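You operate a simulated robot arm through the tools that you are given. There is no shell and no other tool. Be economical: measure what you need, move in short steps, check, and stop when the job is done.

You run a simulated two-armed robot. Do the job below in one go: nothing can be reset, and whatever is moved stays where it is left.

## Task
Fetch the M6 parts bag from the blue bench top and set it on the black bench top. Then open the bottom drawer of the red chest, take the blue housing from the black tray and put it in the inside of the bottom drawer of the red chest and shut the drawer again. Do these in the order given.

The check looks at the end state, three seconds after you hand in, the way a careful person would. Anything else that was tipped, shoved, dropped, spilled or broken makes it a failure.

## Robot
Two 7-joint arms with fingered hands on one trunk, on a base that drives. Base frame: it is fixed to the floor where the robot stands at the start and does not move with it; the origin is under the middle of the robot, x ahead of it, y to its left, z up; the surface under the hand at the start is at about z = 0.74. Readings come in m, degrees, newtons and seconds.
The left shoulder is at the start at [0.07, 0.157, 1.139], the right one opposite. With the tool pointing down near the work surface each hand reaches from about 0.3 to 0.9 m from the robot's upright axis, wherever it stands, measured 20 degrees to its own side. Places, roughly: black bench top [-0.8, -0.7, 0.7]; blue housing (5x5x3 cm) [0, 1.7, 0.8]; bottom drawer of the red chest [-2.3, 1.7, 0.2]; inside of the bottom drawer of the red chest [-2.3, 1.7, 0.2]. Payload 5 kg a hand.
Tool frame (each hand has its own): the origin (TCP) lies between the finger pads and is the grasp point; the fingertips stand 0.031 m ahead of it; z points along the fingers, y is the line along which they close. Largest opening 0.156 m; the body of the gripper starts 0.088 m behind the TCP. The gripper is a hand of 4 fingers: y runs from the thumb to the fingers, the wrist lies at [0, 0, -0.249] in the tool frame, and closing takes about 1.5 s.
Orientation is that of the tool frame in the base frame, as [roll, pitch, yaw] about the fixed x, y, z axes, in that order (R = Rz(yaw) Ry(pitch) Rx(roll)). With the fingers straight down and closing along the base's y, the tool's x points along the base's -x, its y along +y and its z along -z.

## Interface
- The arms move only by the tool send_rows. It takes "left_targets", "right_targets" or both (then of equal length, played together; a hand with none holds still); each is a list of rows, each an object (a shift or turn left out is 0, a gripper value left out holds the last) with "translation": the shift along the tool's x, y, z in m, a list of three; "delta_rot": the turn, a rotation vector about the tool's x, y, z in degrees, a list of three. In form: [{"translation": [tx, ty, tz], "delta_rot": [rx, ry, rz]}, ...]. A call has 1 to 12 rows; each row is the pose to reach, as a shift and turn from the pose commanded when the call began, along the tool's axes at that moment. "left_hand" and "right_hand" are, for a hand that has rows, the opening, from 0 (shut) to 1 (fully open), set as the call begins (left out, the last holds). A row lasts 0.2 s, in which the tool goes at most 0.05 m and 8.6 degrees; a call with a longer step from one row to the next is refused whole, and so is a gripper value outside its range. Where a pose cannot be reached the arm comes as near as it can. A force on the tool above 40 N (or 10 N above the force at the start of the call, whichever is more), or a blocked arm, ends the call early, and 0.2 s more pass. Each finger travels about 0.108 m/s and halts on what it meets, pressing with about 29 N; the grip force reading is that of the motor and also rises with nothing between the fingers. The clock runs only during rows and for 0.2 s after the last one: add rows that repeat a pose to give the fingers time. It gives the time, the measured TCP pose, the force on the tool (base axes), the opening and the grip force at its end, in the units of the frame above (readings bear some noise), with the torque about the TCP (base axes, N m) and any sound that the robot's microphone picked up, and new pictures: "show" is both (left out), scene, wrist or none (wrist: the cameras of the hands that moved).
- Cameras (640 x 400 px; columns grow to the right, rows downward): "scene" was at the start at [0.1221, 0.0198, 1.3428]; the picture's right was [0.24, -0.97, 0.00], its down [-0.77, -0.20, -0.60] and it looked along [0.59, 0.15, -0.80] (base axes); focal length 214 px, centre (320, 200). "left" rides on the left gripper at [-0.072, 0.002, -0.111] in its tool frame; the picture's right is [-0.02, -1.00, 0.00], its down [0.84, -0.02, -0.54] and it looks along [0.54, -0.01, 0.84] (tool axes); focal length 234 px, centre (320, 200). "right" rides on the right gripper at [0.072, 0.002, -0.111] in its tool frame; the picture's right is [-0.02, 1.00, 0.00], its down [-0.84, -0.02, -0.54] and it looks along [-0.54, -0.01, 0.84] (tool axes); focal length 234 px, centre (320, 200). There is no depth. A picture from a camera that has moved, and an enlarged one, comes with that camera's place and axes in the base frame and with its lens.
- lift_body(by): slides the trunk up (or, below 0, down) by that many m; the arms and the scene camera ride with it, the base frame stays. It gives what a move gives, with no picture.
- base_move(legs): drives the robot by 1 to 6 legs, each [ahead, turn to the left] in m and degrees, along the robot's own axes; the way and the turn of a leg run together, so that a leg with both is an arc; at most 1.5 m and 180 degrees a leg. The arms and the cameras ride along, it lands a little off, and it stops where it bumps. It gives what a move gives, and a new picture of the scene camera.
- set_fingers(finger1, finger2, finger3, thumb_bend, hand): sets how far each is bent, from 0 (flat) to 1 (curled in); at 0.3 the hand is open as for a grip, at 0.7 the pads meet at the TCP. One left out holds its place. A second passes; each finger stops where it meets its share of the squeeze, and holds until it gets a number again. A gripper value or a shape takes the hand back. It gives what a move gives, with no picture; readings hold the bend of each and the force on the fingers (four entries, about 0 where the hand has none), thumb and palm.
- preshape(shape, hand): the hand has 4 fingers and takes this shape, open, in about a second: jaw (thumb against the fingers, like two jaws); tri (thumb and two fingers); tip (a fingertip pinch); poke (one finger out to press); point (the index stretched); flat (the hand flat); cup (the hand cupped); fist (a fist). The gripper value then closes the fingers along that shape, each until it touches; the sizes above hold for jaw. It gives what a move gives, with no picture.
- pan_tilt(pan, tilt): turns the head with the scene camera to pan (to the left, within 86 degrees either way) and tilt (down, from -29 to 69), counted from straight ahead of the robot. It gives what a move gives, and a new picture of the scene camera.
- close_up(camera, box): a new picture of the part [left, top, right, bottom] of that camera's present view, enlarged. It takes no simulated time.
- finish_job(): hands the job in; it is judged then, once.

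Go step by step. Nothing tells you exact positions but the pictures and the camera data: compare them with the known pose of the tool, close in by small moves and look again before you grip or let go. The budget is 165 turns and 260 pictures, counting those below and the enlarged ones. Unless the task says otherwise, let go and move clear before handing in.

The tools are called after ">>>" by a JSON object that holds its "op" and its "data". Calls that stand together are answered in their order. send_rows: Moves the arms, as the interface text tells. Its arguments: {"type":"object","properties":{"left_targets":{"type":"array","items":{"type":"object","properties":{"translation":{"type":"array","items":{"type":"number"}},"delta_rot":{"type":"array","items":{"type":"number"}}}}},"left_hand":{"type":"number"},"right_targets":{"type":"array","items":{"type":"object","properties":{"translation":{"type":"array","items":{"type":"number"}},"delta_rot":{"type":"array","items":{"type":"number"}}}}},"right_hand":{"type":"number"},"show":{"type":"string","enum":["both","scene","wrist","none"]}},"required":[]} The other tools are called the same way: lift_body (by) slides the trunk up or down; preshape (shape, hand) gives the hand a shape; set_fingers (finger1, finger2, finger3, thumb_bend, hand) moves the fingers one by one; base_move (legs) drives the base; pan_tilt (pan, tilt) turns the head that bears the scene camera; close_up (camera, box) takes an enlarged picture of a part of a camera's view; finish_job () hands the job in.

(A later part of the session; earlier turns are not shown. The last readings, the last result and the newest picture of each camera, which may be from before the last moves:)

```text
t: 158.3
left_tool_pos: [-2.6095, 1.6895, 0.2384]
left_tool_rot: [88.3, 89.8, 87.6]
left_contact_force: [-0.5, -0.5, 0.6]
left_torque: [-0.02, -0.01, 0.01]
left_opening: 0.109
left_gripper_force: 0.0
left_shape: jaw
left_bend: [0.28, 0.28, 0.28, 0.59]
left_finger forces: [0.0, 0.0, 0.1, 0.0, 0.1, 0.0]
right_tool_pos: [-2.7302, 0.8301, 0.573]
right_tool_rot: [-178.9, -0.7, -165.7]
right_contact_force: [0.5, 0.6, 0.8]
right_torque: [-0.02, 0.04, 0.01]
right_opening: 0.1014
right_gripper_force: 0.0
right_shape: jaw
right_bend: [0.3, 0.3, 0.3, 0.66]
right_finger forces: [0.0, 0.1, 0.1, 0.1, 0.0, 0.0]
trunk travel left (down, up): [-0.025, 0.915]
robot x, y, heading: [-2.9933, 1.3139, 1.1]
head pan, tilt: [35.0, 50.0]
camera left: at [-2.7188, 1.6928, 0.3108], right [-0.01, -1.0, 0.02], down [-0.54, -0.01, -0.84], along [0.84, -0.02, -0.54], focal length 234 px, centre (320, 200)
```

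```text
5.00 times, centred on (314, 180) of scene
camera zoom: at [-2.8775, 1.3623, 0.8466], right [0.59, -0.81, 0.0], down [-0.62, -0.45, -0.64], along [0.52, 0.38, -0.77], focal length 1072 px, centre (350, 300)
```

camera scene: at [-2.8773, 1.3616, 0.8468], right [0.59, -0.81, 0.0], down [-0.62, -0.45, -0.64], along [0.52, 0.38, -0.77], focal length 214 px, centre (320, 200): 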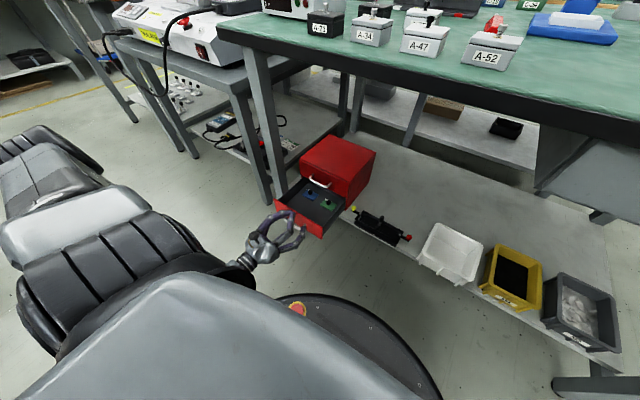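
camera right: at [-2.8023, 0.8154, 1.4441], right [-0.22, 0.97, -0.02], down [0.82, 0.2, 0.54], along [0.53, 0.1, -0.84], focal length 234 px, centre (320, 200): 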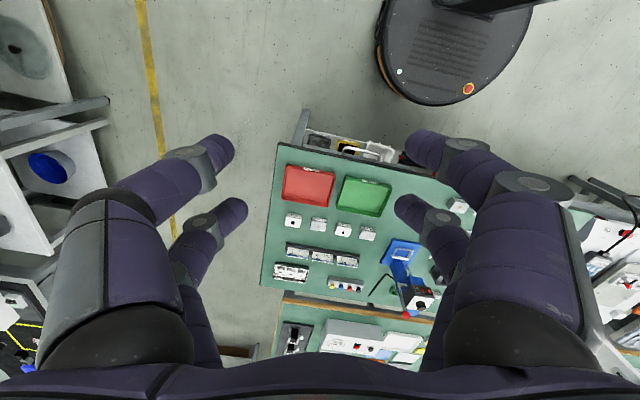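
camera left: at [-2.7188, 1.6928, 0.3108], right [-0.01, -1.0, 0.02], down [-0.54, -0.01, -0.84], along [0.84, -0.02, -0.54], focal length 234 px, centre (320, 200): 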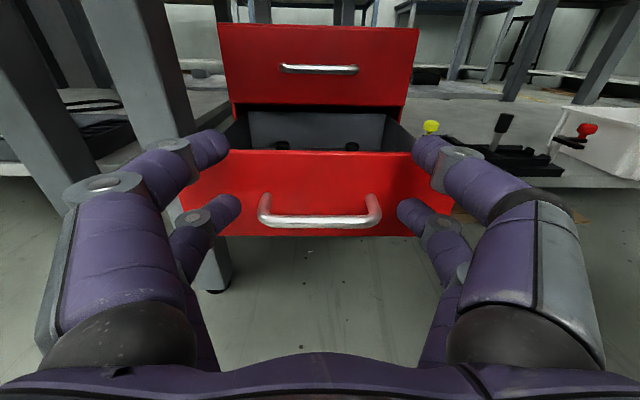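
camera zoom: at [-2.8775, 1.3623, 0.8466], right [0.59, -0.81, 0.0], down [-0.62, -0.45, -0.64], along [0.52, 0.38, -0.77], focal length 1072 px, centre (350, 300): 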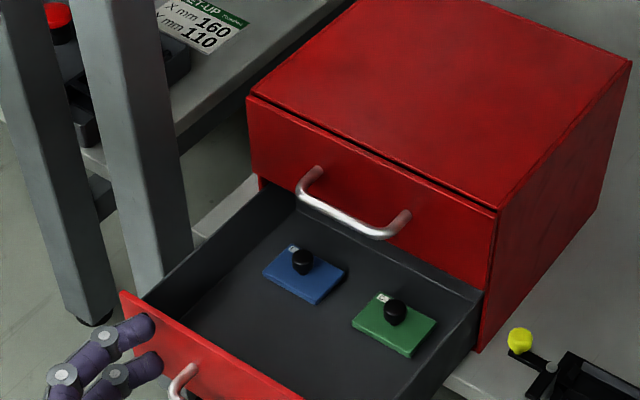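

The front part of the drawer (x from about -2.56 to -2.46) is free for the housing. I'll withdraw the hand and raise the trunk.

>>> {"op": "send_rows", "data": {"left_targets": [{"translation": [0, 0, -0.02]}, {"translation": [0, 0, -0.04]}, {"translation": [0, 0, -0.055]}, {"translation": [0, 0, -0.07]}, {"translation": [0, 0, -0.07]}], "show": "wrist"}}

```text
t: 159.5
left_tool_pos: [-2.6789, 1.6908, 0.2398]
left_tool_rot: [85.9, 90.0, 85.1]
left_contact_force: [0.3, 0.2, -0.1]
left_torque: [-0.02, 0.02, -0.01]
left_opening: 0.1088
left_gripper_force: 0.1
left_shape: jaw
left_bend: [0.28, 0.28, 0.28, 0.59]
left_finger forces: [0.0, 0.0, 0.0, 0.0, 0.0, 0.0]
right_tool_pos: [-2.7311, 0.8314, 0.5731]
right_tool_rot: [-178.9, -0.7, -165.7]
right_contact_force: [0.3, -0.1, 0.0]
right_torque: [-0.01, -0.02, -0.02]
right_opening: 0.1014
right_gripper_force: 0.1
right_shape: jaw
right_bend: [0.3, 0.3, 0.3, 0.66]
right_finger forces: [0.0, 0.0, 0.0, 0.0, 0.1, 0.0]
trunk travel left (down, up): [-0.025, 0.915]
robot x, y, heading: [-2.9905, 1.313, 1.0]
head pan, tilt: [35.0, 50.0]
camera left: at [-2.7885, 1.6945, 0.3115], right [-0.01, -1.0, 0.02], down [-0.54, -0.01, -0.84], along [0.84, -0.02, -0.54], focal length 234 px, centre (320, 200)
```

left: 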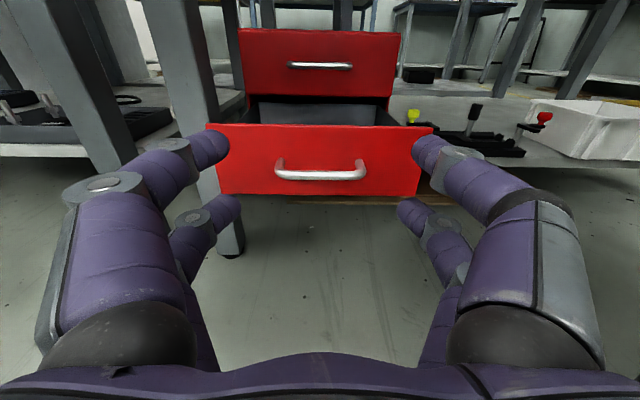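

>>> {"op": "lift_body", "data": {"by": 0.4}}

>>> {"op": "lift_body", "data": {"by": 0.4}}

>>> {"op": "base_move", "data": {"legs": [[0, -90], [0.95, 0]]}}

```text
t: 163.3
left_tool_pos: [-2.6785, 1.6905, 0.6398]
left_tool_rot: [85.3, 89.9, 84.5]
left_contact_force: [0.0, -0.3, -0.6]
left_torque: [0.0, -0.02, 0.01]
left_opening: 0.1089
left_gripper_force: 0.0
left_shape: jaw
left_bend: [0.28, 0.28, 0.28, 0.59]
left_finger forces: [0.0, 0.1, 0.1, 0.0, 0.1, 0.0]
right_tool_pos: [-2.7299, 0.8297, 0.9737]
right_tool_rot: [-178.9, -0.5, -165.7]
right_contact_force: [0.4, -0.3, 0.1]
right_torque: [-0.05, 0.0, 0.0]
right_opening: 0.1013
right_gripper_force: 0.2
right_shape: jaw
right_bend: [0.3, 0.3, 0.3, 0.66]
right_finger forces: [0.0, 0.0, 0.1, 0.1, 0.1, 0.0]
trunk travel left (down, up): [-0.425, 0.515]
robot x, y, heading: [-2.9897, 1.3146, 1.1]
head pan, tilt: [35.0, 50.0]
```

```text
t: 167.2
left_tool_pos: [-2.6776, 1.6913, 1.0399]
left_tool_rot: [84.7, 89.9, 84.0]
left_contact_force: [0.6, -0.7, 0.4]
left_torque: [0.02, 0.01, 0.02]
left_opening: 0.1087
left_gripper_force: 0.1
left_shape: jaw
left_bend: [0.28, 0.28, 0.28, 0.59]
left_finger forces: [0.0, 0.1, 0.0, 0.0, 0.1, 0.0]
right_tool_pos: [-2.7303, 0.8313, 1.3731]
right_tool_rot: [-178.8, -0.6, -165.7]
right_contact_force: [0.2, -0.1, 1.1]
right_torque: [0.01, -0.04, -0.04]
right_opening: 0.1014
right_gripper_force: 0.0
right_shape: jaw
right_bend: [0.3, 0.3, 0.3, 0.66]
right_finger forces: [0.0, 0.0, 0.0, 0.0, 0.0, 0.0]
trunk travel left (down, up): [-0.825, 0.115]
robot x, y, heading: [-2.9893, 1.3124, 0.9]
head pan, tilt: [35.0, 50.0]
```

```text
t: 175.9
left_tool_pos: [-2.6344, 0.0619, 1.0399]
left_tool_rot: [68.2, 90.0, -24.6]
left_contact_force: [0.3, -0.3, -0.4]
left_torque: [0.01, 0.0, 0.0]
left_opening: 0.109
left_gripper_force: 0.0
left_shape: jaw
left_bend: [0.28, 0.28, 0.28, 0.59]
left_finger forces: [0.0, 0.0, 0.1, 0.0, 0.0, 0.0]
right_tool_pos: [-3.493, 0.1459, 1.3742]
right_tool_rot: [-178.8, -0.5, 102.1]
right_contact_force: [0.1, -0.7, -0.2]
right_torque: [0.0, -0.01, 0.02]
right_opening: 0.1012
right_gripper_force: 0.1
right_shape: jaw
right_bend: [0.3, 0.3, 0.3, 0.66]
right_finger forces: [0.0, 0.0, 0.1, 0.0, 0.0, 0.1]
trunk travel left (down, up): [-0.825, 0.115]
robot x, y, heading: [-2.9995, 0.3873, -91.3]
head pan, tilt: [35.0, 50.0]
camera scene: at [-2.9565, 0.2752, 1.6466], right [-0.83, -0.56, 0.0], down [-0.43, 0.64, -0.64], along [0.36, -0.53, -0.77], focal length 214 px, centre (320, 200)
```

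scene: 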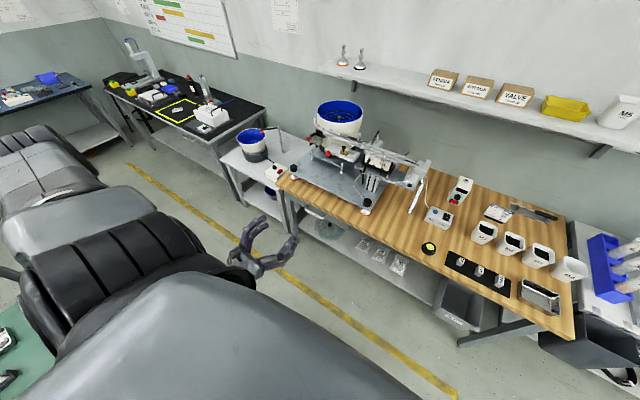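

>>> {"op": "send_rows", "data": {"left_targets": [{"delta_rot": [0, 8.2, 0]}, {"delta_rot": [0, 16.4, 0]}, {"delta_rot": [0, 24.5, 0]}, {"delta_rot": [0, 32.7, 0]}, {"delta_rot": [0, 40.9, 0]}, {"delta_rot": [0, 49.1, 0]}, {"delta_rot": [0, 57.3, 0]}, {"delta_rot": [0, 65.5, 0]}, {"delta_rot": [0, 73.6, 0]}, {"delta_rot": [0, 81.8, 0]}, {"delta_rot": [0, 90, 0]}, {"delta_rot": [0, 90, 0]}], "show": "none"}}

>>> {"op": "lift_body", "data": {"by": 0.1}}

>>> {"op": "base_move", "data": {"legs": [[0, 90], [1.2, 0], [1.15, 0]]}}

>>> {"op": "pan_tilt", "data": {"pan": 60, "tilt": 35}}

```text
t: 178.5
left_tool_pos: [-2.62, 0.0625, 0.998]
left_tool_rot: [-179.8, 0.2, 87.0]
left_contact_force: [0.2, 0.3, 1.0]
left_torque: [-0.01, 0.03, -0.04]
left_opening: 0.1091
left_gripper_force: 0.0
left_shape: jaw
left_bend: [0.28, 0.28, 0.28, 0.59]
left_finger forces: [0.0, 0.0, 0.0, 0.0, 0.1, 0.0]
left hand out of reach, approached as far as the arm can: row 7, 8, 10, 11, 12
right_tool_pos: [-3.4904, 0.1481, 1.3749]
right_tool_rot: [-178.8, -0.5, 102.3]
right_contact_force: [-0.6, 0.1, 0.5]
right_torque: [-0.02, 0.04, 0.03]
right_opening: 0.1014
right_gripper_force: 0.0
right_shape: jaw
right_bend: [0.3, 0.3, 0.3, 0.66]
right_finger forces: [0.1, 0.0, 0.1, 0.0, 0.0, 0.0]
trunk travel left (down, up): [-0.825, 0.115]
robot x, y, heading: [-2.9978, 0.3884, -91.0]
head pan, tilt: [35.0, 50.0]
```

```text
t: 179.8
left_tool_pos: [-2.6202, 0.0609, 1.097]
left_tool_rot: [-179.9, 0.1, 87.2]
left_contact_force: [-0.1, -0.9, 0.0]
left_torque: [-0.01, 0.03, -0.02]
left_opening: 0.1092
left_gripper_force: 0.1
left_shape: jaw
left_bend: [0.28, 0.28, 0.28, 0.59]
left_finger forces: [0.1, 0.0, 0.1, 0.0, 0.1, 0.1]
right_tool_pos: [-3.4918, 0.1465, 1.4727]
right_tool_rot: [-178.9, -0.7, 102.1]
right_contact_force: [1.0, 0.1, 1.0]
right_torque: [0.04, 0.01, 0.01]
right_opening: 0.1016
right_gripper_force: 0.2
right_shape: jaw
right_bend: [0.3, 0.3, 0.3, 0.66]
right_finger forces: [0.1, 0.0, 0.0, 0.0, 0.0, 0.0]
trunk travel left (down, up): [-0.925, 0.015]
robot x, y, heading: [-2.9998, 0.3929, -91.2]
head pan, tilt: [35.0, 50.0]
```

```text
t: 187.3
left_tool_pos: [-2.18, 0.8394, 1.0926]
left_tool_rot: [-179.8, 1.4, -170.8]
left_contact_force: [-1.3, 0.1, 1.3]
left_torque: [-0.01, -0.07, 0.01]
left_opening: 0.1091
left_gripper_force: 0.1
left_shape: jaw
left_bend: [0.28, 0.28, 0.28, 0.6]
left_finger forces: [0.0, 0.0, 0.0, 0.1, 0.0, 0.0]
right_tool_pos: [-2.1463, -0.0352, 1.4809]
right_tool_rot: [-179.7, -1.2, -160.9]
right_contact_force: [-0.2, -0.1, 0.9]
right_torque: [-0.02, -0.08, -0.03]
right_opening: 0.1017
right_gripper_force: 0.1
right_shape: jaw
right_bend: [0.3, 0.31, 0.3, 0.66]
right_finger forces: [0.0, 0.1, 0.1, 0.0, 0.1, 0.0]
trunk travel left (down, up): [-0.925, 0.015]
robot x, y, heading: [-2.4408, 0.4187, 11.9]
head pan, tilt: [35.0, 50.0]
stopped in leg 2: the robot was blocked; the commanded pose is now the measured one
camera scene: at [-2.3487, 0.4914, 1.7469], right [0.73, -0.69, 0.01], down [-0.52, -0.56, -0.64], along [0.44, 0.47, -0.77], focal length 214 px, centre (320, 200)
```

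scene: 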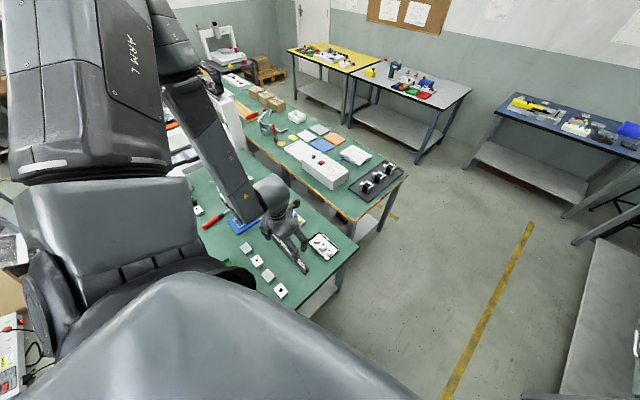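

```text
t: 188.2
left_tool_pos: [-2.1736, 0.836, 1.0917]
left_tool_rot: [179.9, 1.2, -170.9]
left_contact_force: [0.4, 0.8, 0.8]
left_torque: [0.01, 0.02, 0.05]
left_opening: 0.1091
left_gripper_force: 0.1
left_shape: jaw
left_bend: [0.28, 0.28, 0.28, 0.6]
left_finger forces: [0.0, 0.0, 0.0, 0.0, 0.0, 0.1]
right_tool_pos: [-2.1362, -0.039, 1.4757]
right_tool_rot: [-180.0, -1.5, -160.9]
right_contact_force: [-0.2, -0.5, -1.5]
right_torque: [0.03, 0.02, -0.02]
right_opening: 0.1016
right_gripper_force: 0.1
right_shape: jaw
right_bend: [0.3, 0.31, 0.3, 0.66]
right_finger forces: [0.0, 0.0, 0.0, 0.1, 0.0, 0.1]
trunk travel left (down, up): [-0.925, 0.015]
robot x, y, heading: [-2.4409, 0.4197, 11.9]
head pan, tilt: [60.0, 35.0]
camera scene: at [-2.3616, 0.5134, 1.7681], right [0.95, -0.32, 0.0], down [-0.18, -0.54, -0.82], along [0.26, 0.78, -0.57], focal length 214 px, centre (320, 200)
```

scene: 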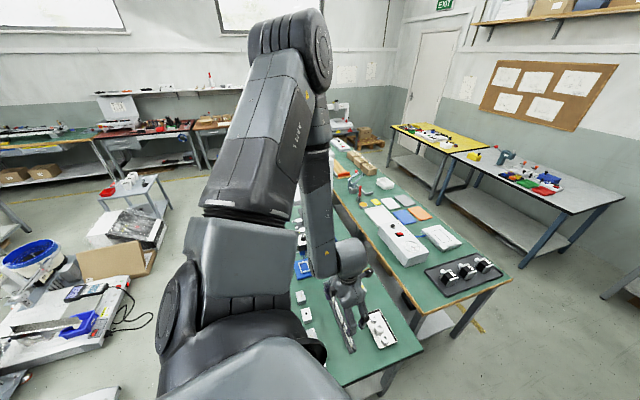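

The base caught on something near the green table's corner leg. I'll back off, steer further from the table, and carry on.

>>> {"op": "base_move", "data": {"legs": [[-0.2, 0], [0, -40], [0.5, 0], [0, 28], [1.5, 0]]}}

```text
t: 202.9
left_tool_pos: [-0.3102, 0.504, 1.0928]
left_tool_rot: [179.9, 1.2, 177.8]
left_contact_force: [-0.3, 0.4, -1.3]
left_torque: [0.0, -0.03, 0.01]
left_opening: 0.1093
left_gripper_force: 0.0
left_shape: jaw
left_bend: [0.28, 0.28, 0.28, 0.6]
left_finger forces: [0.1, 0.0, 0.0, 0.0, 0.0, 0.0]
right_tool_pos: [-0.448, -0.3612, 1.4762]
right_tool_rot: [-179.9, -1.4, -172.1]
right_contact_force: [-0.2, 0.3, -0.6]
right_torque: [0.03, -0.04, -0.04]
right_opening: 0.1013
right_gripper_force: 0.1
right_shape: jaw
right_bend: [0.3, 0.31, 0.3, 0.66]
right_finger forces: [0.1, 0.0, 0.1, 0.1, 0.1, 0.0]
trunk travel left (down, up): [-0.925, 0.015]
robot x, y, heading: [-0.654, 0.1477, 0.6]
head pan, tilt: [60.0, 35.0]
camera scene: at [-0.5613, 0.225, 1.7684], right [0.87, -0.49, 0.0], down [-0.28, -0.5, -0.82], along [0.4, 0.71, -0.57], focal length 214 px, centre (320, 200)
```

scene: 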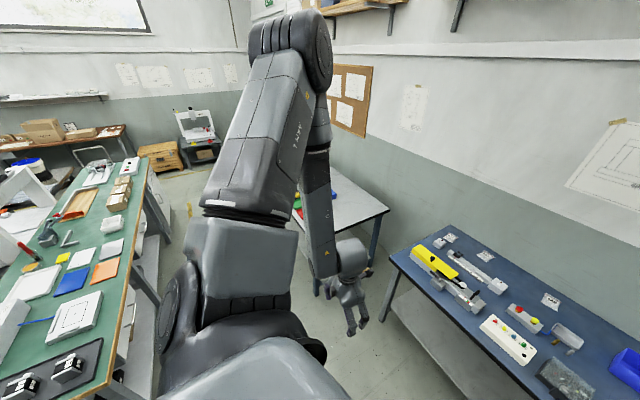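

>>> {"op": "base_move", "data": {"legs": [[0, 89]]}}

>>> {"op": "pan_tilt", "data": {"pan": -20, "tilt": 35}}

```text
t: 207.2
left_tool_pos: [-1.0174, 0.4831, 1.0918]
left_tool_rot: [-179.9, 1.1, -91.4]
left_contact_force: [0.0, 0.8, -0.5]
left_torque: [0.01, 0.01, 0.03]
left_opening: 0.1093
left_gripper_force: 0.1
left_shape: jaw
left_bend: [0.28, 0.28, 0.28, 0.6]
left_finger forces: [0.0, 0.0, 0.1, 0.0, 0.0, 0.0]
right_tool_pos: [-0.1485, 0.362, 1.4781]
right_tool_rot: [-180.0, -1.4, -81.3]
right_contact_force: [0.4, -0.4, 0.0]
right_torque: [0.01, -0.01, -0.03]
right_opening: 0.1014
right_gripper_force: 0.0
right_shape: jaw
right_bend: [0.3, 0.31, 0.3, 0.66]
right_finger forces: [0.0, 0.1, 0.0, 0.0, 0.0, 0.0]
trunk travel left (down, up): [-0.925, 0.015]
robot x, y, heading: [-0.6524, 0.1479, 91.5]
head pan, tilt: [60.0, 35.0]
camera scene: at [-0.732, 0.2404, 1.7683], right [0.48, 0.88, 0.0], down [0.5, -0.27, -0.82], along [-0.72, 0.39, -0.57], focal length 214 px, centre (320, 200)
```

scene: 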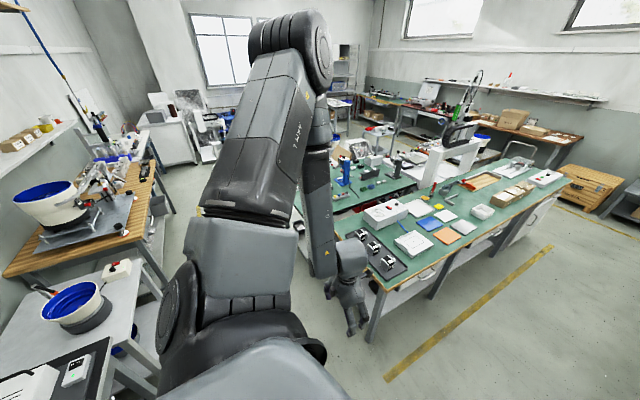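

```text
t: 208.7
left_tool_pos: [-1.0167, 0.4833, 1.0918]
left_tool_rot: [-179.9, 1.2, -91.3]
left_contact_force: [0.1, 0.0, -0.4]
left_torque: [0.02, 0.02, 0.0]
left_opening: 0.1093
left_gripper_force: 0.2
left_shape: jaw
left_bend: [0.28, 0.28, 0.28, 0.6]
left_finger forces: [0.1, 0.0, 0.0, 0.0, 0.0, 0.1]
right_tool_pos: [-0.1493, 0.3637, 1.4764]
right_tool_rot: [-179.8, -1.4, -81.2]
right_contact_force: [-0.8, 0.4, -0.1]
right_torque: [0.01, -0.01, 0.0]
right_opening: 0.1013
right_gripper_force: 0.0
right_shape: jaw
right_bend: [0.3, 0.31, 0.3, 0.66]
right_finger forces: [0.0, 0.1, 0.0, 0.1, 0.0, 0.1]
trunk travel left (down, up): [-0.925, 0.015]
robot x, y, heading: [-0.6558, 0.1438, 91.7]
head pan, tilt: [-20.0, 35.0]
camera scene: at [-0.627, 0.2817, 1.7683], right [0.95, -0.32, 0.0], down [-0.18, -0.54, -0.82], along [0.26, 0.78, -0.57], focal length 214 px, centre (320, 200)
```

scene: 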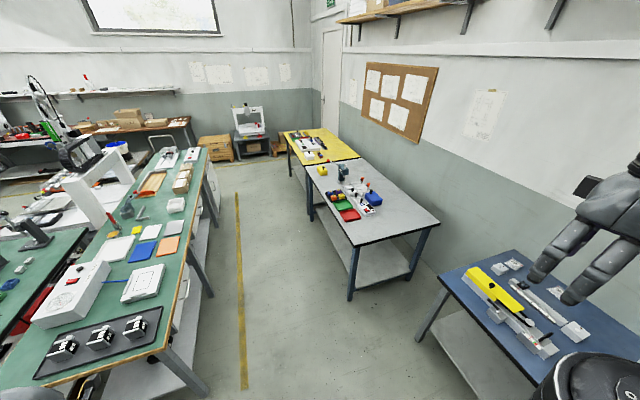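

>>> {"op": "base_move", "data": {"legs": [[0, -3], [1.15, 0]]}}

>>> {"op": "pan_tilt", "data": {"pan": -60, "tilt": 45}}

>>> {"op": "close_up", "data": {"camera": "scene", "box": [200, 100, 440, 250]}}

```text
t: 215.1
left_tool_pos: [-0.9602, 1.6793, 1.0927]
left_tool_rot: [179.9, 1.2, -94.6]
left_contact_force: [0.1, 1.0, -0.6]
left_torque: [0.01, -0.06, -0.01]
left_opening: 0.1094
left_gripper_force: 0.1
left_shape: jaw
left_bend: [0.28, 0.28, 0.28, 0.6]
left_finger forces: [0.0, 0.1, 0.1, 0.0, 0.0, 0.0]
right_tool_pos: [-0.1004, 1.5095, 1.4761]
right_tool_rot: [180.0, -1.4, -84.6]
right_contact_force: [-0.6, -0.1, 0.7]
right_torque: [-0.01, 0.02, 0.05]
right_opening: 0.1015
right_gripper_force: 0.0
right_shape: jaw
right_bend: [0.3, 0.31, 0.3, 0.66]
right_finger forces: [0.0, 0.1, 0.0, 0.0, 0.0, 0.0]
trunk travel left (down, up): [-0.925, 0.015]
robot x, y, heading: [-0.6176, 1.3249, 88.2]
head pan, tilt: [-20.0, 35.0]
camera scene: at [-0.5822, 1.4554, 1.7684], right [0.93, -0.37, 0.0], down [-0.21, -0.53, -0.82], along [0.31, 0.76, -0.57], focal length 214 px, centre (320, 200)
```

scene: 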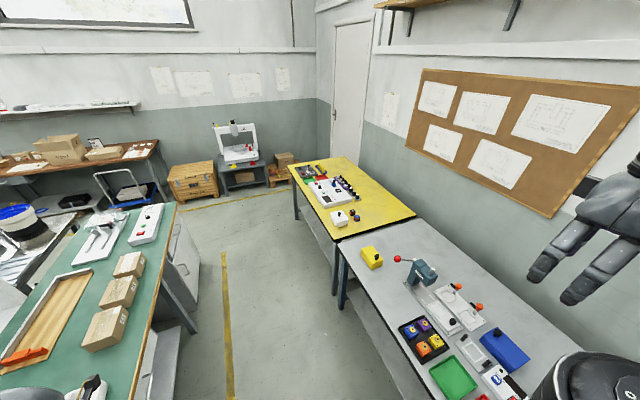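

```text
t: 216.2
left_tool_pos: [-0.9593, 1.6798, 1.0916]
left_tool_rot: [-180.0, 1.1, -94.5]
left_contact_force: [-0.7, 0.7, -0.2]
left_torque: [0.03, 0.03, 0.03]
left_opening: 0.1091
left_gripper_force: 0.1
left_shape: jaw
left_bend: [0.28, 0.28, 0.28, 0.6]
left_finger forces: [0.0, 0.1, 0.0, 0.1, 0.1, 0.0]
right_tool_pos: [-0.1003, 1.5107, 1.4776]
right_tool_rot: [-180.0, -1.4, -84.5]
right_contact_force: [-0.1, -1.1, 0.2]
right_torque: [0.0, -0.02, -0.04]
right_opening: 0.1013
right_gripper_force: 0.0
right_shape: jaw
right_bend: [0.3, 0.31, 0.3, 0.66]
right_finger forces: [0.1, 0.0, 0.1, 0.0, 0.1, 0.0]
trunk travel left (down, up): [-0.925, 0.015]
robot x, y, heading: [-0.6165, 1.3212, 88.0]
head pan, tilt: [-60.0, 45.0]
camera scene: at [-0.5435, 1.4133, 1.7535], right [0.47, -0.88, 0.0], down [-0.62, -0.33, -0.71], along [0.62, 0.33, -0.71], focal length 214 px, centre (320, 200)
```

scene: 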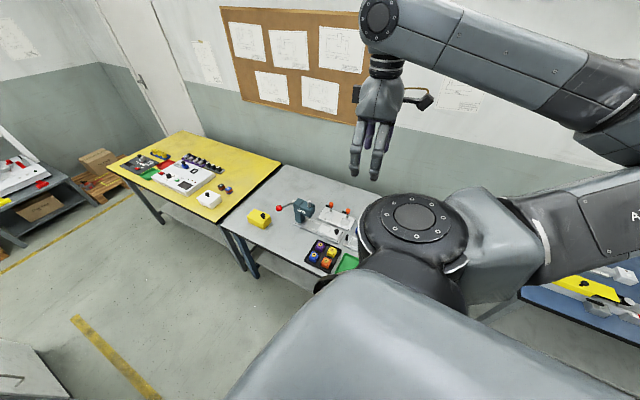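

```text
2.67 times, centred on (320, 175) of scene
camera zoom: at [-0.5435, 1.4133, 1.7535], right [0.47, -0.88, 0.0], down [-0.62, -0.33, -0.71], along [0.62, 0.33, -0.71], focal length 572 px, centre (320, 267)
```

zoom: 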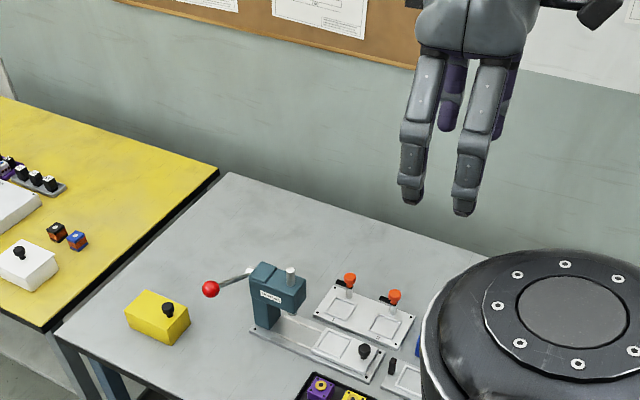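

The black tray with four coloured housings is at about (-0.04, 1.67). I'll turn to face it with the left hand.

>>> {"op": "base_move", "data": {"legs": [[0, -75]]}}

>>> {"op": "pan_tilt", "data": {"pan": 15, "tilt": 55}}

>>> {"op": "close_up", "data": {"camera": "scene", "box": [220, 100, 460, 250]}}

```text
t: 219.9
left_tool_pos: [-0.349, 1.7393, 1.0914]
left_tool_rot: [180.0, 1.2, -171.1]
left_contact_force: [-0.5, -0.2, -0.5]
left_torque: [-0.02, 0.0, 0.01]
left_opening: 0.1092
left_gripper_force: 0.0
left_shape: jaw
left_bend: [0.28, 0.28, 0.28, 0.6]
left_finger forces: [0.1, 0.1, 0.0, 0.1, 0.0, 0.0]
right_tool_pos: [-0.3152, 0.8646, 1.4777]
right_tool_rot: [-179.9, -1.3, -161.1]
right_contact_force: [0.3, 0.8, 0.1]
right_torque: [-0.01, -0.01, 0.02]
right_opening: 0.1012
right_gripper_force: 0.1
right_shape: jaw
right_bend: [0.3, 0.31, 0.3, 0.66]
right_finger forces: [0.0, 0.0, 0.0, 0.1, 0.0, 0.0]
trunk travel left (down, up): [-0.925, 0.015]
robot x, y, heading: [-0.6173, 1.3242, 11.9]
head pan, tilt: [-60.0, 45.0]
camera scene: at [-0.5138, 1.2742, 1.7535], right [-0.75, -0.66, 0.0], down [-0.47, 0.53, -0.71], along [0.47, -0.53, -0.71], focal length 214 px, centre (320, 200)
```

scene: 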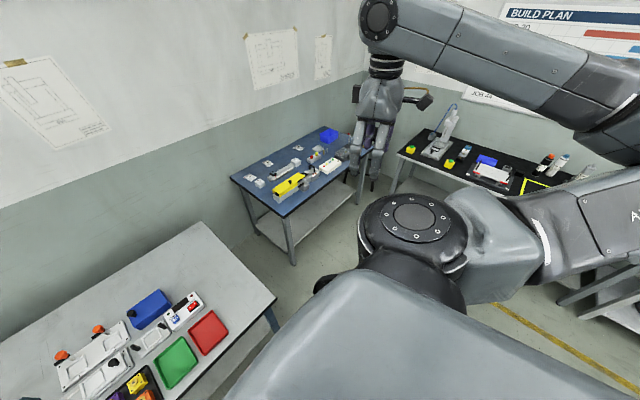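

```text
t: 221.3
left_tool_pos: [-0.3487, 1.739, 1.0921]
left_tool_rot: [-179.9, 1.1, -171.1]
left_contact_force: [0.1, -0.4, 0.6]
left_torque: [0.01, -0.01, -0.01]
left_opening: 0.1092
left_gripper_force: 0.1
left_shape: jaw
left_bend: [0.28, 0.28, 0.28, 0.6]
left_finger forces: [0.0, 0.0, 0.0, 0.1, 0.0, 0.1]
right_tool_pos: [-0.3148, 0.8635, 1.4765]
right_tool_rot: [-179.9, -1.4, -161.1]
right_contact_force: [-0.5, 0.5, 0.6]
right_torque: [-0.01, 0.02, 0.03]
right_opening: 0.1013
right_gripper_force: 0.1
right_shape: jaw
right_bend: [0.3, 0.31, 0.3, 0.66]
right_finger forces: [0.0, 0.0, 0.0, 0.1, 0.1, 0.0]
trunk travel left (down, up): [-0.925, 0.015]
robot x, y, heading: [-0.6165, 1.3223, 11.5]
head pan, tilt: [15.0, 55.0]
camera scene: at [-0.5031, 1.3668, 1.7401], right [0.45, -0.9, 0.0], down [-0.73, -0.36, -0.57], along [0.51, 0.26, -0.82], focal length 214 px, centre (320, 200)
```

scene: 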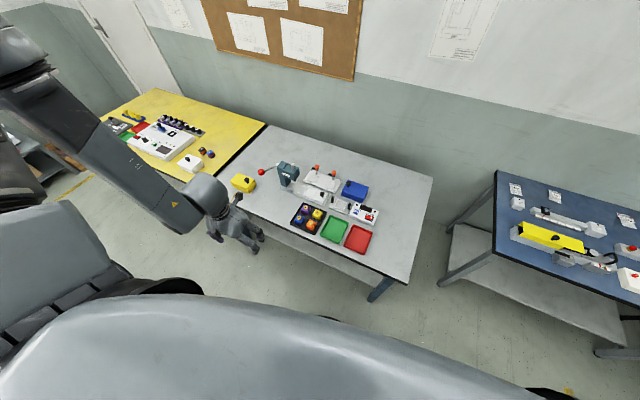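

```text
2.67 times, centred on (340, 175) of scene
camera zoom: at [-0.5031, 1.3668, 1.7401], right [0.45, -0.9, 0.0], down [-0.73, -0.36, -0.57], along [0.51, 0.26, -0.82], focal length 572 px, centre (267, 267)
```

zoom: 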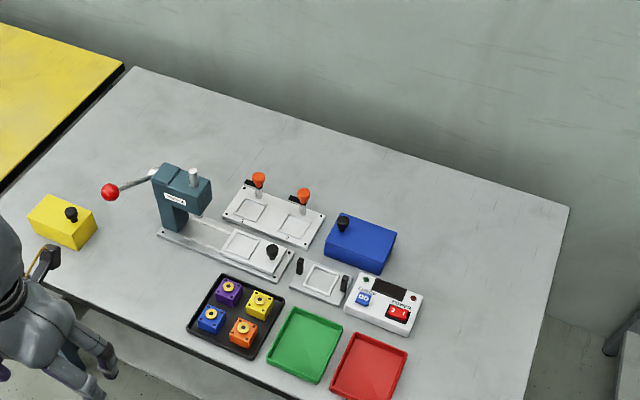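

>>> {"op": "close_up", "data": {"camera": "scene", "box": [280, 195, 344, 235]}}

```text
10.00 times, centred on (312, 215) of scene
camera zoom: at [-0.5031, 1.3668, 1.7401], right [0.45, -0.9, 0.0], down [-0.73, -0.36, -0.57], along [0.51, 0.26, -0.82], focal length 2145 px, centre (400, 50)
```

zoom: 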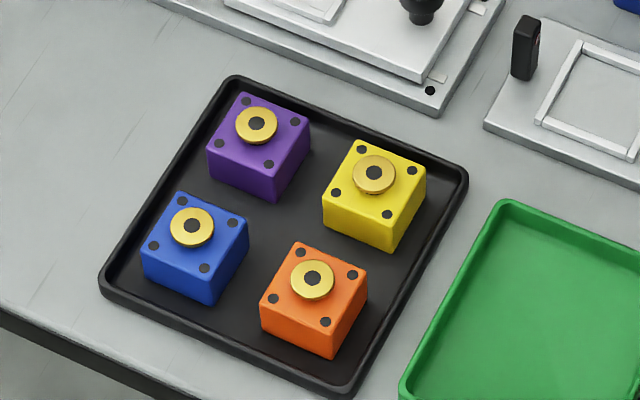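

The housings are about 4 cm wide with 3 cm gaps, and blue is centred near (-0.055, 1.716). I'll lower the trunk, bring the left hand above it and align square with it.

>>> {"op": "lift_body", "data": {"by": -0.15}}

>>> {"op": "send_rows", "data": {"left_targets": [{"translation": [-0.04, -0.01, 0], "delta_rot": [0, 0, 1.3]}, {"translation": [-0.08, -0.02, 0], "delta_rot": [0, 0, 2.6]}, {"translation": [-0.12, -0.03, 0], "delta_rot": [0, 0, 3.9]}, {"translation": [-0.16, -0.04, 0], "delta_rot": [0, 0, 5.2]}, {"translation": [-0.2, -0.05, 0], "delta_rot": [0, 0, 6.5]}, {"translation": [-0.24, -0.06, 0], "delta_rot": [0, 0, 7.8]}, {"translation": [-0.287, -0.068, 0], "delta_rot": [0, 0, 8.9]}, {"translation": [-0.287, -0.068, 0], "delta_rot": [0, 0, 8.9]}], "left_hand": 0.4}}

```text
t: 223.1
left_tool_pos: [-0.3482, 1.7402, 0.9405]
left_tool_rot: [180.0, 1.0, -171.0]
left_contact_force: [0.1, -0.9, -0.6]
left_torque: [0.02, -0.02, 0.0]
left_opening: 0.1093
left_gripper_force: 0.1
left_shape: jaw
left_bend: [0.28, 0.28, 0.28, 0.6]
left_finger forces: [0.1, 0.1, 0.0, 0.0, 0.0, 0.0]
right_tool_pos: [-0.3159, 0.8635, 1.328]
right_tool_rot: [-180.0, -1.3, -161.1]
right_contact_force: [-0.2, -0.4, -0.5]
right_torque: [-0.01, 0.0, 0.0]
right_opening: 0.1013
right_gripper_force: 0.0
right_shape: jaw
right_bend: [0.3, 0.31, 0.3, 0.66]
right_finger forces: [0.0, 0.1, 0.0, 0.0, 0.0, 0.0]
trunk travel left (down, up): [-0.775, 0.165]
robot x, y, heading: [-0.617, 1.3246, 11.3]
head pan, tilt: [15.0, 55.0]
```

```text
t: 224.9
left_tool_pos: [-0.1825, 1.717, 0.8794]
left_tool_rot: [-179.2, 9.7, -178.6]
left_contact_force: [-0.8, -0.5, -0.7]
left_torque: [-0.05, -0.04, 0.01]
left_opening: 0.0625
left_gripper_force: 0.0
left_shape: jaw
left_bend: [0.73, 0.73, 0.73, 0.7]
left_finger forces: [0.0, 0.1, 0.0, 0.0, 0.0, 0.0]
left hand out of reach, approached as far as the arm can: row 1, 2, 3, 4, 5, 6, 7, 8
right_tool_pos: [-0.3153, 0.8651, 1.3266]
right_tool_rot: [-179.8, -1.4, -161.0]
right_contact_force: [-0.1, 0.0, 0.6]
right_torque: [0.01, -0.02, -0.05]
right_opening: 0.1015
right_gripper_force: 0.0
right_shape: jaw
right_bend: [0.3, 0.31, 0.3, 0.66]
right_finger forces: [0.0, 0.0, 0.0, 0.1, 0.1, 0.1]
trunk travel left (down, up): [-0.775, 0.165]
robot x, y, heading: [-0.6167, 1.3238, 11.6]
head pan, tilt: [15.0, 55.0]
camera scene: at [-0.5035, 1.3669, 1.5901], right [0.45, -0.9, 0.0], down [-0.73, -0.37, -0.57], along [0.51, 0.26, -0.82], focal length 214 px, centre (320, 200)
camera left: at [-0.1291, 1.7228, 1.0008], right [0.05, -1.0, 0.02], down [-0.92, -0.04, 0.4], along [-0.39, -0.03, -0.92], focal length 234 px, centre (320, 200)
```

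scene: 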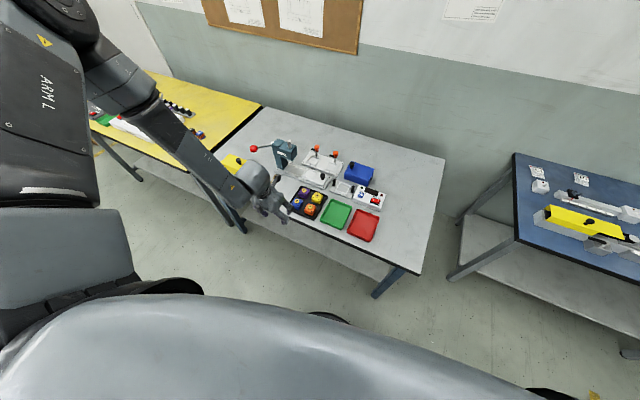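
left: 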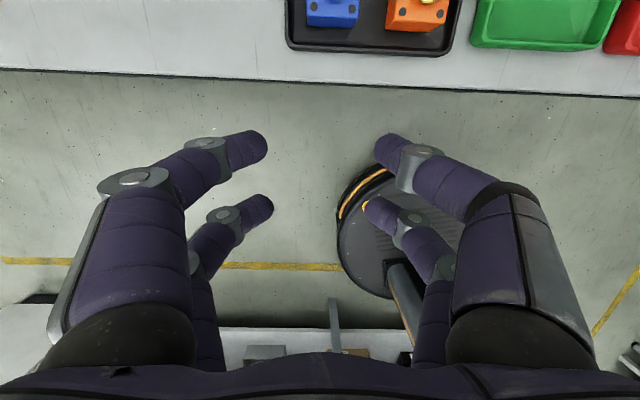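

>>> {"op": "send_rows", "data": {"left_targets": [{"translation": [0.03, 0, -0.03]}, {"translation": [0.06, 0, -0.06]}, {"translation": [0.09, 0, -0.09]}, {"translation": [0.12, 0, -0.12]}, {"translation": [0.14, 0, -0.15]}, {"translation": [0.14, 0, -0.18]}, {"translation": [0.14, 0, -0.2]}], "show": "none"}}

>>> {"op": "lift_body", "data": {"by": -0.25}}

```text
t: 226.5
left_tool_pos: [-0.3434, 1.7093, 1.0007]
left_tool_rot: [-175.2, 11.3, -178.4]
left_contact_force: [0.0, -0.2, 0.2]
left_torque: [-0.01, 0.0, -0.02]
left_opening: 0.0623
left_gripper_force: 0.1
left_shape: jaw
left_bend: [0.73, 0.73, 0.73, 0.7]
left_finger forces: [0.0, 0.0, 0.0, 0.0, 0.0, 0.0]
left hand out of reach, approached as far as the arm can: row 5, 6, 7
right_tool_pos: [-0.316, 0.8643, 1.3262]
right_tool_rot: [179.9, -1.4, -161.1]
right_contact_force: [0.3, -0.9, 1.0]
right_torque: [0.01, -0.03, -0.02]
right_opening: 0.1013
right_gripper_force: 0.1
right_shape: jaw
right_bend: [0.3, 0.31, 0.3, 0.66]
right_finger forces: [0.0, 0.1, 0.0, 0.0, 0.1, 0.1]
trunk travel left (down, up): [-0.775, 0.165]
robot x, y, heading: [-0.6133, 1.323, 11.4]
head pan, tilt: [15.0, 55.0]
```

```text
t: 229.1
left_tool_pos: [-0.3432, 1.7092, 0.7492]
left_tool_rot: [-175.2, 11.3, -178.5]
left_contact_force: [-0.3, 0.6, 0.6]
left_torque: [0.01, 0.01, 0.0]
left_opening: 0.0623
left_gripper_force: 0.0
left_shape: jaw
left_bend: [0.73, 0.73, 0.73, 0.7]
left_finger forces: [0.0, 0.0, 0.0, 0.1, 0.0, 0.1]
right_tool_pos: [-0.3165, 0.8637, 1.0764]
right_tool_rot: [-179.9, -1.5, -161.1]
right_contact_force: [0.0, -1.2, 0.1]
right_torque: [0.02, 0.0, -0.02]
right_opening: 0.1016
right_gripper_force: 0.2
right_shape: jaw
right_bend: [0.3, 0.31, 0.3, 0.66]
right_finger forces: [0.1, 0.1, 0.1, 0.0, 0.1, 0.0]
trunk travel left (down, up): [-0.525, 0.415]
robot x, y, heading: [-0.6151, 1.325, 11.2]
head pan, tilt: [15.0, 55.0]
```

>>> {"op": "send_rows", "data": {"left_targets": [{"translation": [-0.009, -0.004, -0.045], "delta_rot": [-1.1, 2.8, 0.2]}, {"translation": [-0.018, -0.008, -0.09], "delta_rot": [-2.3, 5.6, 0.5]}, {"translation": [-0.027, -0.012, -0.135], "delta_rot": [-3.4, 8.5, 0.7]}, {"translation": [-0.036, -0.015, -0.18], "delta_rot": [-4.6, 11.3, 1]}, {"translation": [-0.039, -0.016, -0.195], "delta_rot": [-4.6, 11.3, 1]}, {"translation": [-0.039, -0.016, -0.195], "delta_rot": [-4.6, 11.3, 1]}], "show": "none"}}

```text
t: 230.5
left_tool_pos: [-0.3439, 1.7096, 0.9498]
left_tool_rot: [180.0, 0.1, -179.9]
left_contact_force: [0.2, -1.0, -0.4]
left_torque: [0.0, 0.01, 0.04]
left_opening: 0.0621
left_gripper_force: 0.0
left_shape: jaw
left_bend: [0.73, 0.73, 0.73, 0.7]
left_finger forces: [0.0, 0.1, 0.1, 0.0, 0.0, 0.1]
left hand out of reach, approached as far as the arm can: row 1
right_tool_pos: [-0.3154, 0.8634, 1.0759]
right_tool_rot: [180.0, -1.3, -161.1]
right_contact_force: [0.2, -1.1, -0.6]
right_torque: [0.02, 0.0, -0.01]
right_opening: 0.1013
right_gripper_force: 0.0
right_shape: jaw
right_bend: [0.3, 0.31, 0.3, 0.66]
right_finger forces: [0.0, 0.1, 0.0, 0.1, 0.0, 0.0]
trunk travel left (down, up): [-0.525, 0.415]
robot x, y, heading: [-0.6149, 1.3236, 11.4]
head pan, tilt: [15.0, 55.0]
```

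The hand is level at z 0.95 and square. Now I'll move it over the blue housing.

>>> {"op": "send_rows", "data": {"left_targets": [{"translation": [-0.045, 0.001, 0]}, {"translation": [-0.09, 0.002, 0]}, {"translation": [-0.135, 0.003, 0]}, {"translation": [-0.18, 0.004, 0]}, {"translation": [-0.225, 0.005, 0]}, {"translation": [-0.27, 0.006, 0]}, {"translation": [-0.288, 0.006, 0]}, {"translation": [-0.288, 0.006, 0]}]}}

```text
t: 232.3
left_tool_pos: [-0.0549, 1.7142, 0.9513]
left_tool_rot: [179.9, 0.0, 180.0]
left_contact_force: [0.0, -0.4, -0.7]
left_torque: [0.03, -0.01, -0.05]
left_opening: 0.0623
left_gripper_force: 0.1
left_shape: jaw
left_bend: [0.73, 0.73, 0.73, 0.7]
left_finger forces: [0.0, 0.0, 0.0, 0.1, 0.0, 0.0]
right_tool_pos: [-0.3155, 0.8635, 1.0753]
right_tool_rot: [-179.9, -1.4, -161.2]
right_contact_force: [0.2, -0.2, -0.2]
right_torque: [-0.02, -0.02, -0.04]
right_opening: 0.1014
right_gripper_force: 0.1
right_shape: jaw
right_bend: [0.3, 0.31, 0.3, 0.66]
right_finger forces: [0.1, 0.0, 0.0, 0.0, 0.1, 0.1]
trunk travel left (down, up): [-0.525, 0.415]
robot x, y, heading: [-0.6162, 1.3227, 11.4]
head pan, tilt: [15.0, 55.0]
camera scene: at [-0.5036, 1.3666, 1.3401], right [0.45, -0.9, 0.0], down [-0.73, -0.37, -0.57], along [0.51, 0.26, -0.82], focal length 214 px, centre (320, 200)
camera left: at [0.0187, 1.7174, 1.0623], right [0.02, -1.0, 0.0], down [-0.84, -0.02, 0.54], along [-0.54, -0.01, -0.84], focal length 234 px, centre (320, 200)
```

scene: 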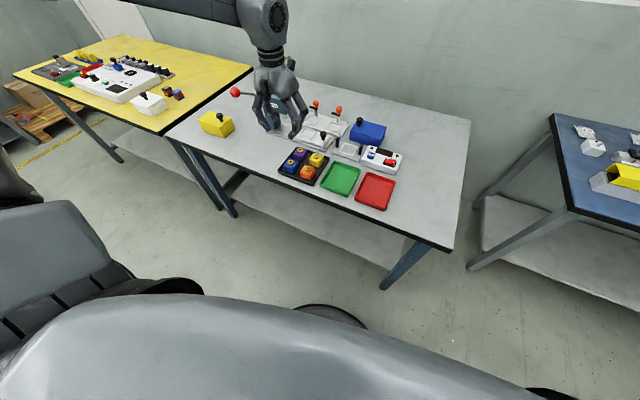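
left: 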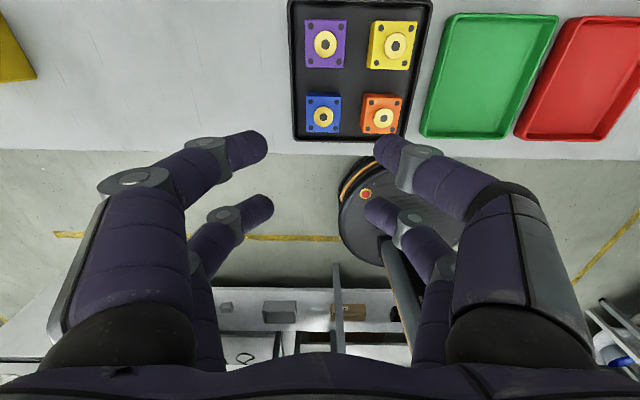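

>>> {"op": "send_rows", "data": {"left_targets": [{"translation": [-0.009, 0, 0.04]}, {"translation": [-0.009, 0, 0.08]}, {"translation": [-0.009, 0, 0.11]}, {"translation": [-0.009, 0, 0.12]}, {"translation": [-0.009, 0, 0.12]}], "left_hand": 0.34, "show": "wrist"}}

>>> {"op": "close_up", "data": {"camera": "scene", "box": [240, 90, 368, 170]}}

```text
t: 233.5
left_tool_pos: [-0.0459, 1.7169, 0.829]
left_tool_rot: [179.9, 0.0, -179.9]
left_contact_force: [-1.0, -0.5, 0.0]
left_torque: [-0.02, 0.0, 0.04]
left_opening: 0.0532
left_gripper_force: 0.0
left_shape: jaw
left_bend: [0.73, 0.73, 0.73, 0.7]
left_finger forces: [0.1, 0.0, 0.1, 0.1, 0.0, 0.0]
right_tool_pos: [-0.3162, 0.8649, 1.0764]
right_tool_rot: [-179.8, -1.3, -161.1]
right_contact_force: [0.0, 0.0, -0.7]
right_torque: [0.0, 0.01, 0.0]
right_opening: 0.1012
right_gripper_force: 0.1
right_shape: jaw
right_bend: [0.3, 0.31, 0.3, 0.66]
right_finger forces: [0.1, 0.0, 0.1, 0.0, 0.0, 0.0]
trunk travel left (down, up): [-0.525, 0.415]
robot x, y, heading: [-0.6169, 1.3247, 11.8]
head pan, tilt: [15.0, 55.0]
camera left: at [0.0277, 1.7203, 0.94], right [0.03, -1.0, 0.0], down [-0.84, -0.02, 0.54], along [-0.54, -0.01, -0.84], focal length 234 px, centre (320, 200)
```

left: 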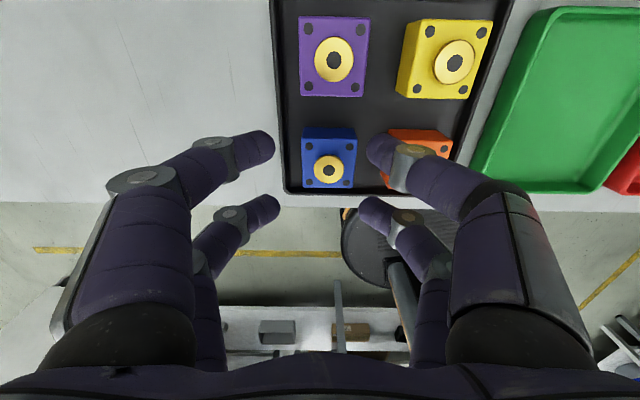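

```text
5.00 times, centred on (304, 130) of scene
camera zoom: at [-0.5032, 1.3669, 1.3401], right [0.45, -0.9, 0.0], down [-0.73, -0.37, -0.57], along [0.51, 0.26, -0.82], focal length 1072 px, centre (400, 550)
```

zoom: 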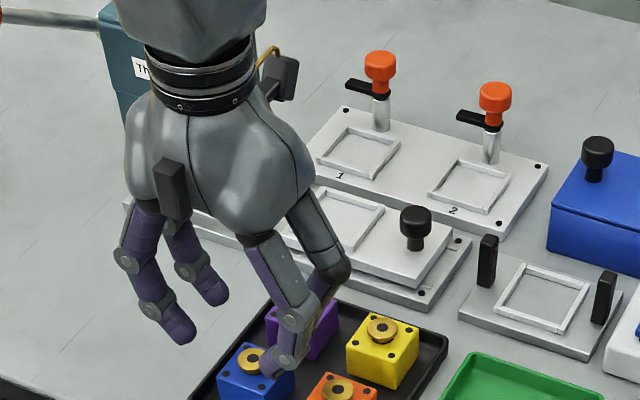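

One finger pair is as wide apart as the housing itself. I'll shift so that one pair pinches the housing's middle and the other stays clear in front of it.

>>> {"op": "send_rows", "data": {"left_targets": [{"translation": [0.012, -0.004, 0]}, {"translation": [0.024, -0.004, 0]}, {"translation": [0.024, -0.004, 0.012]}, {"translation": [0.024, -0.004, 0.012]}], "show": "wrist"}}

>>> {"op": "close_up", "data": {"camera": "left", "box": [220, 100, 420, 225]}}

>>> {"op": "close_up", "data": {"camera": "scene", "box": [240, 110, 336, 170]}}

```text
t: 234.5
left_tool_pos: [-0.0696, 1.7133, 0.8187]
left_tool_rot: [179.9, 0.1, -179.9]
left_contact_force: [0.2, 0.6, -0.1]
left_torque: [0.01, 0.0, 0.03]
left_opening: 0.0536
left_gripper_force: 0.1
left_shape: jaw
left_bend: [0.73, 0.73, 0.73, 0.7]
left_finger forces: [0.1, 0.0, 0.0, 0.1, 0.1, 0.0]
right_tool_pos: [-0.3158, 0.8633, 1.0768]
right_tool_rot: [-179.9, -1.4, -161.1]
right_contact_force: [0.0, -0.5, -0.8]
right_torque: [0.01, -0.01, 0.0]
right_opening: 0.1015
right_gripper_force: 0.1
right_shape: jaw
right_bend: [0.3, 0.31, 0.3, 0.66]
right_finger forces: [0.0, 0.0, 0.0, 0.1, 0.1, 0.1]
trunk travel left (down, up): [-0.525, 0.415]
robot x, y, heading: [-0.6164, 1.3239, 11.3]
head pan, tilt: [15.0, 55.0]
camera left: at [0.0033, 1.7157, 0.9299], right [0.03, -1.0, 0.0], down [-0.84, -0.02, 0.54], along [-0.54, -0.01, -0.84], focal length 234 px, centre (320, 200)
```

left: 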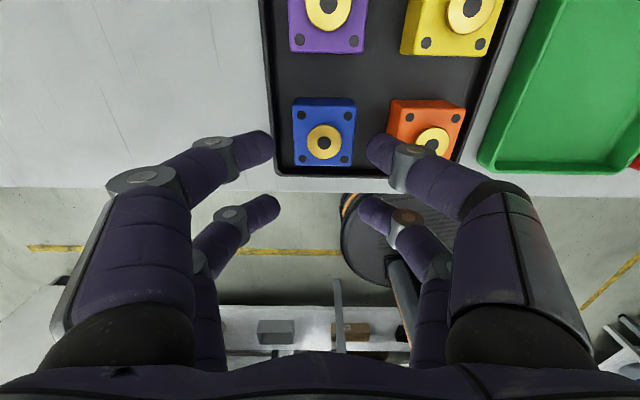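

```text
3.20 times, centred on (320, 162) of left
camera zoom: at [0.0033, 1.7157, 0.9299], right [0.03, -1.0, 0.0], down [-0.84, -0.02, 0.54], along [-0.54, -0.01, -0.84], focal length 749 px, centre (320, 320)
```

zoom: 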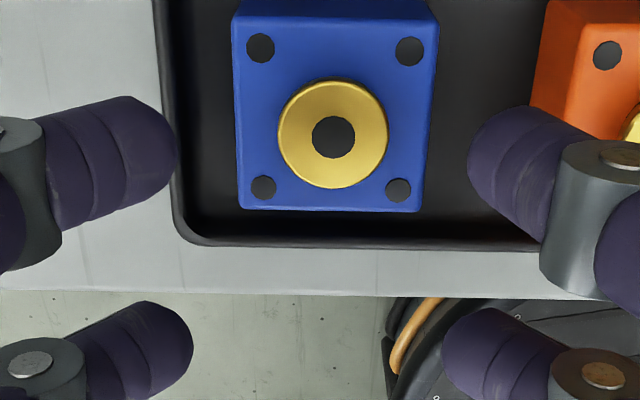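

```text
6.67 times, centred on (288, 140) of scene
camera zoom: at [-0.5037, 1.3668, 1.3401], right [0.45, -0.9, 0.0], down [-0.73, -0.37, -0.57], along [0.51, 0.26, -0.82], focal length 1430 px, centre (533, 600)
```

zoom: 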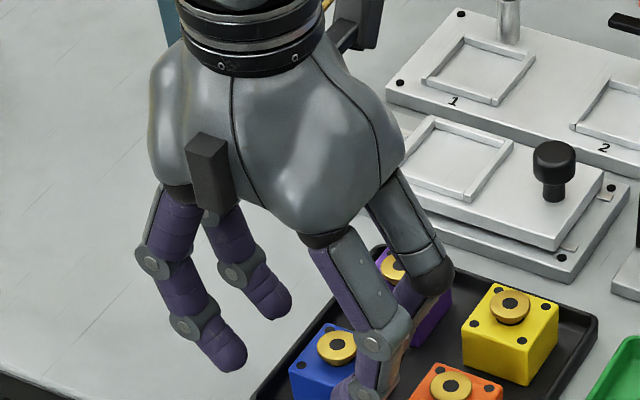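

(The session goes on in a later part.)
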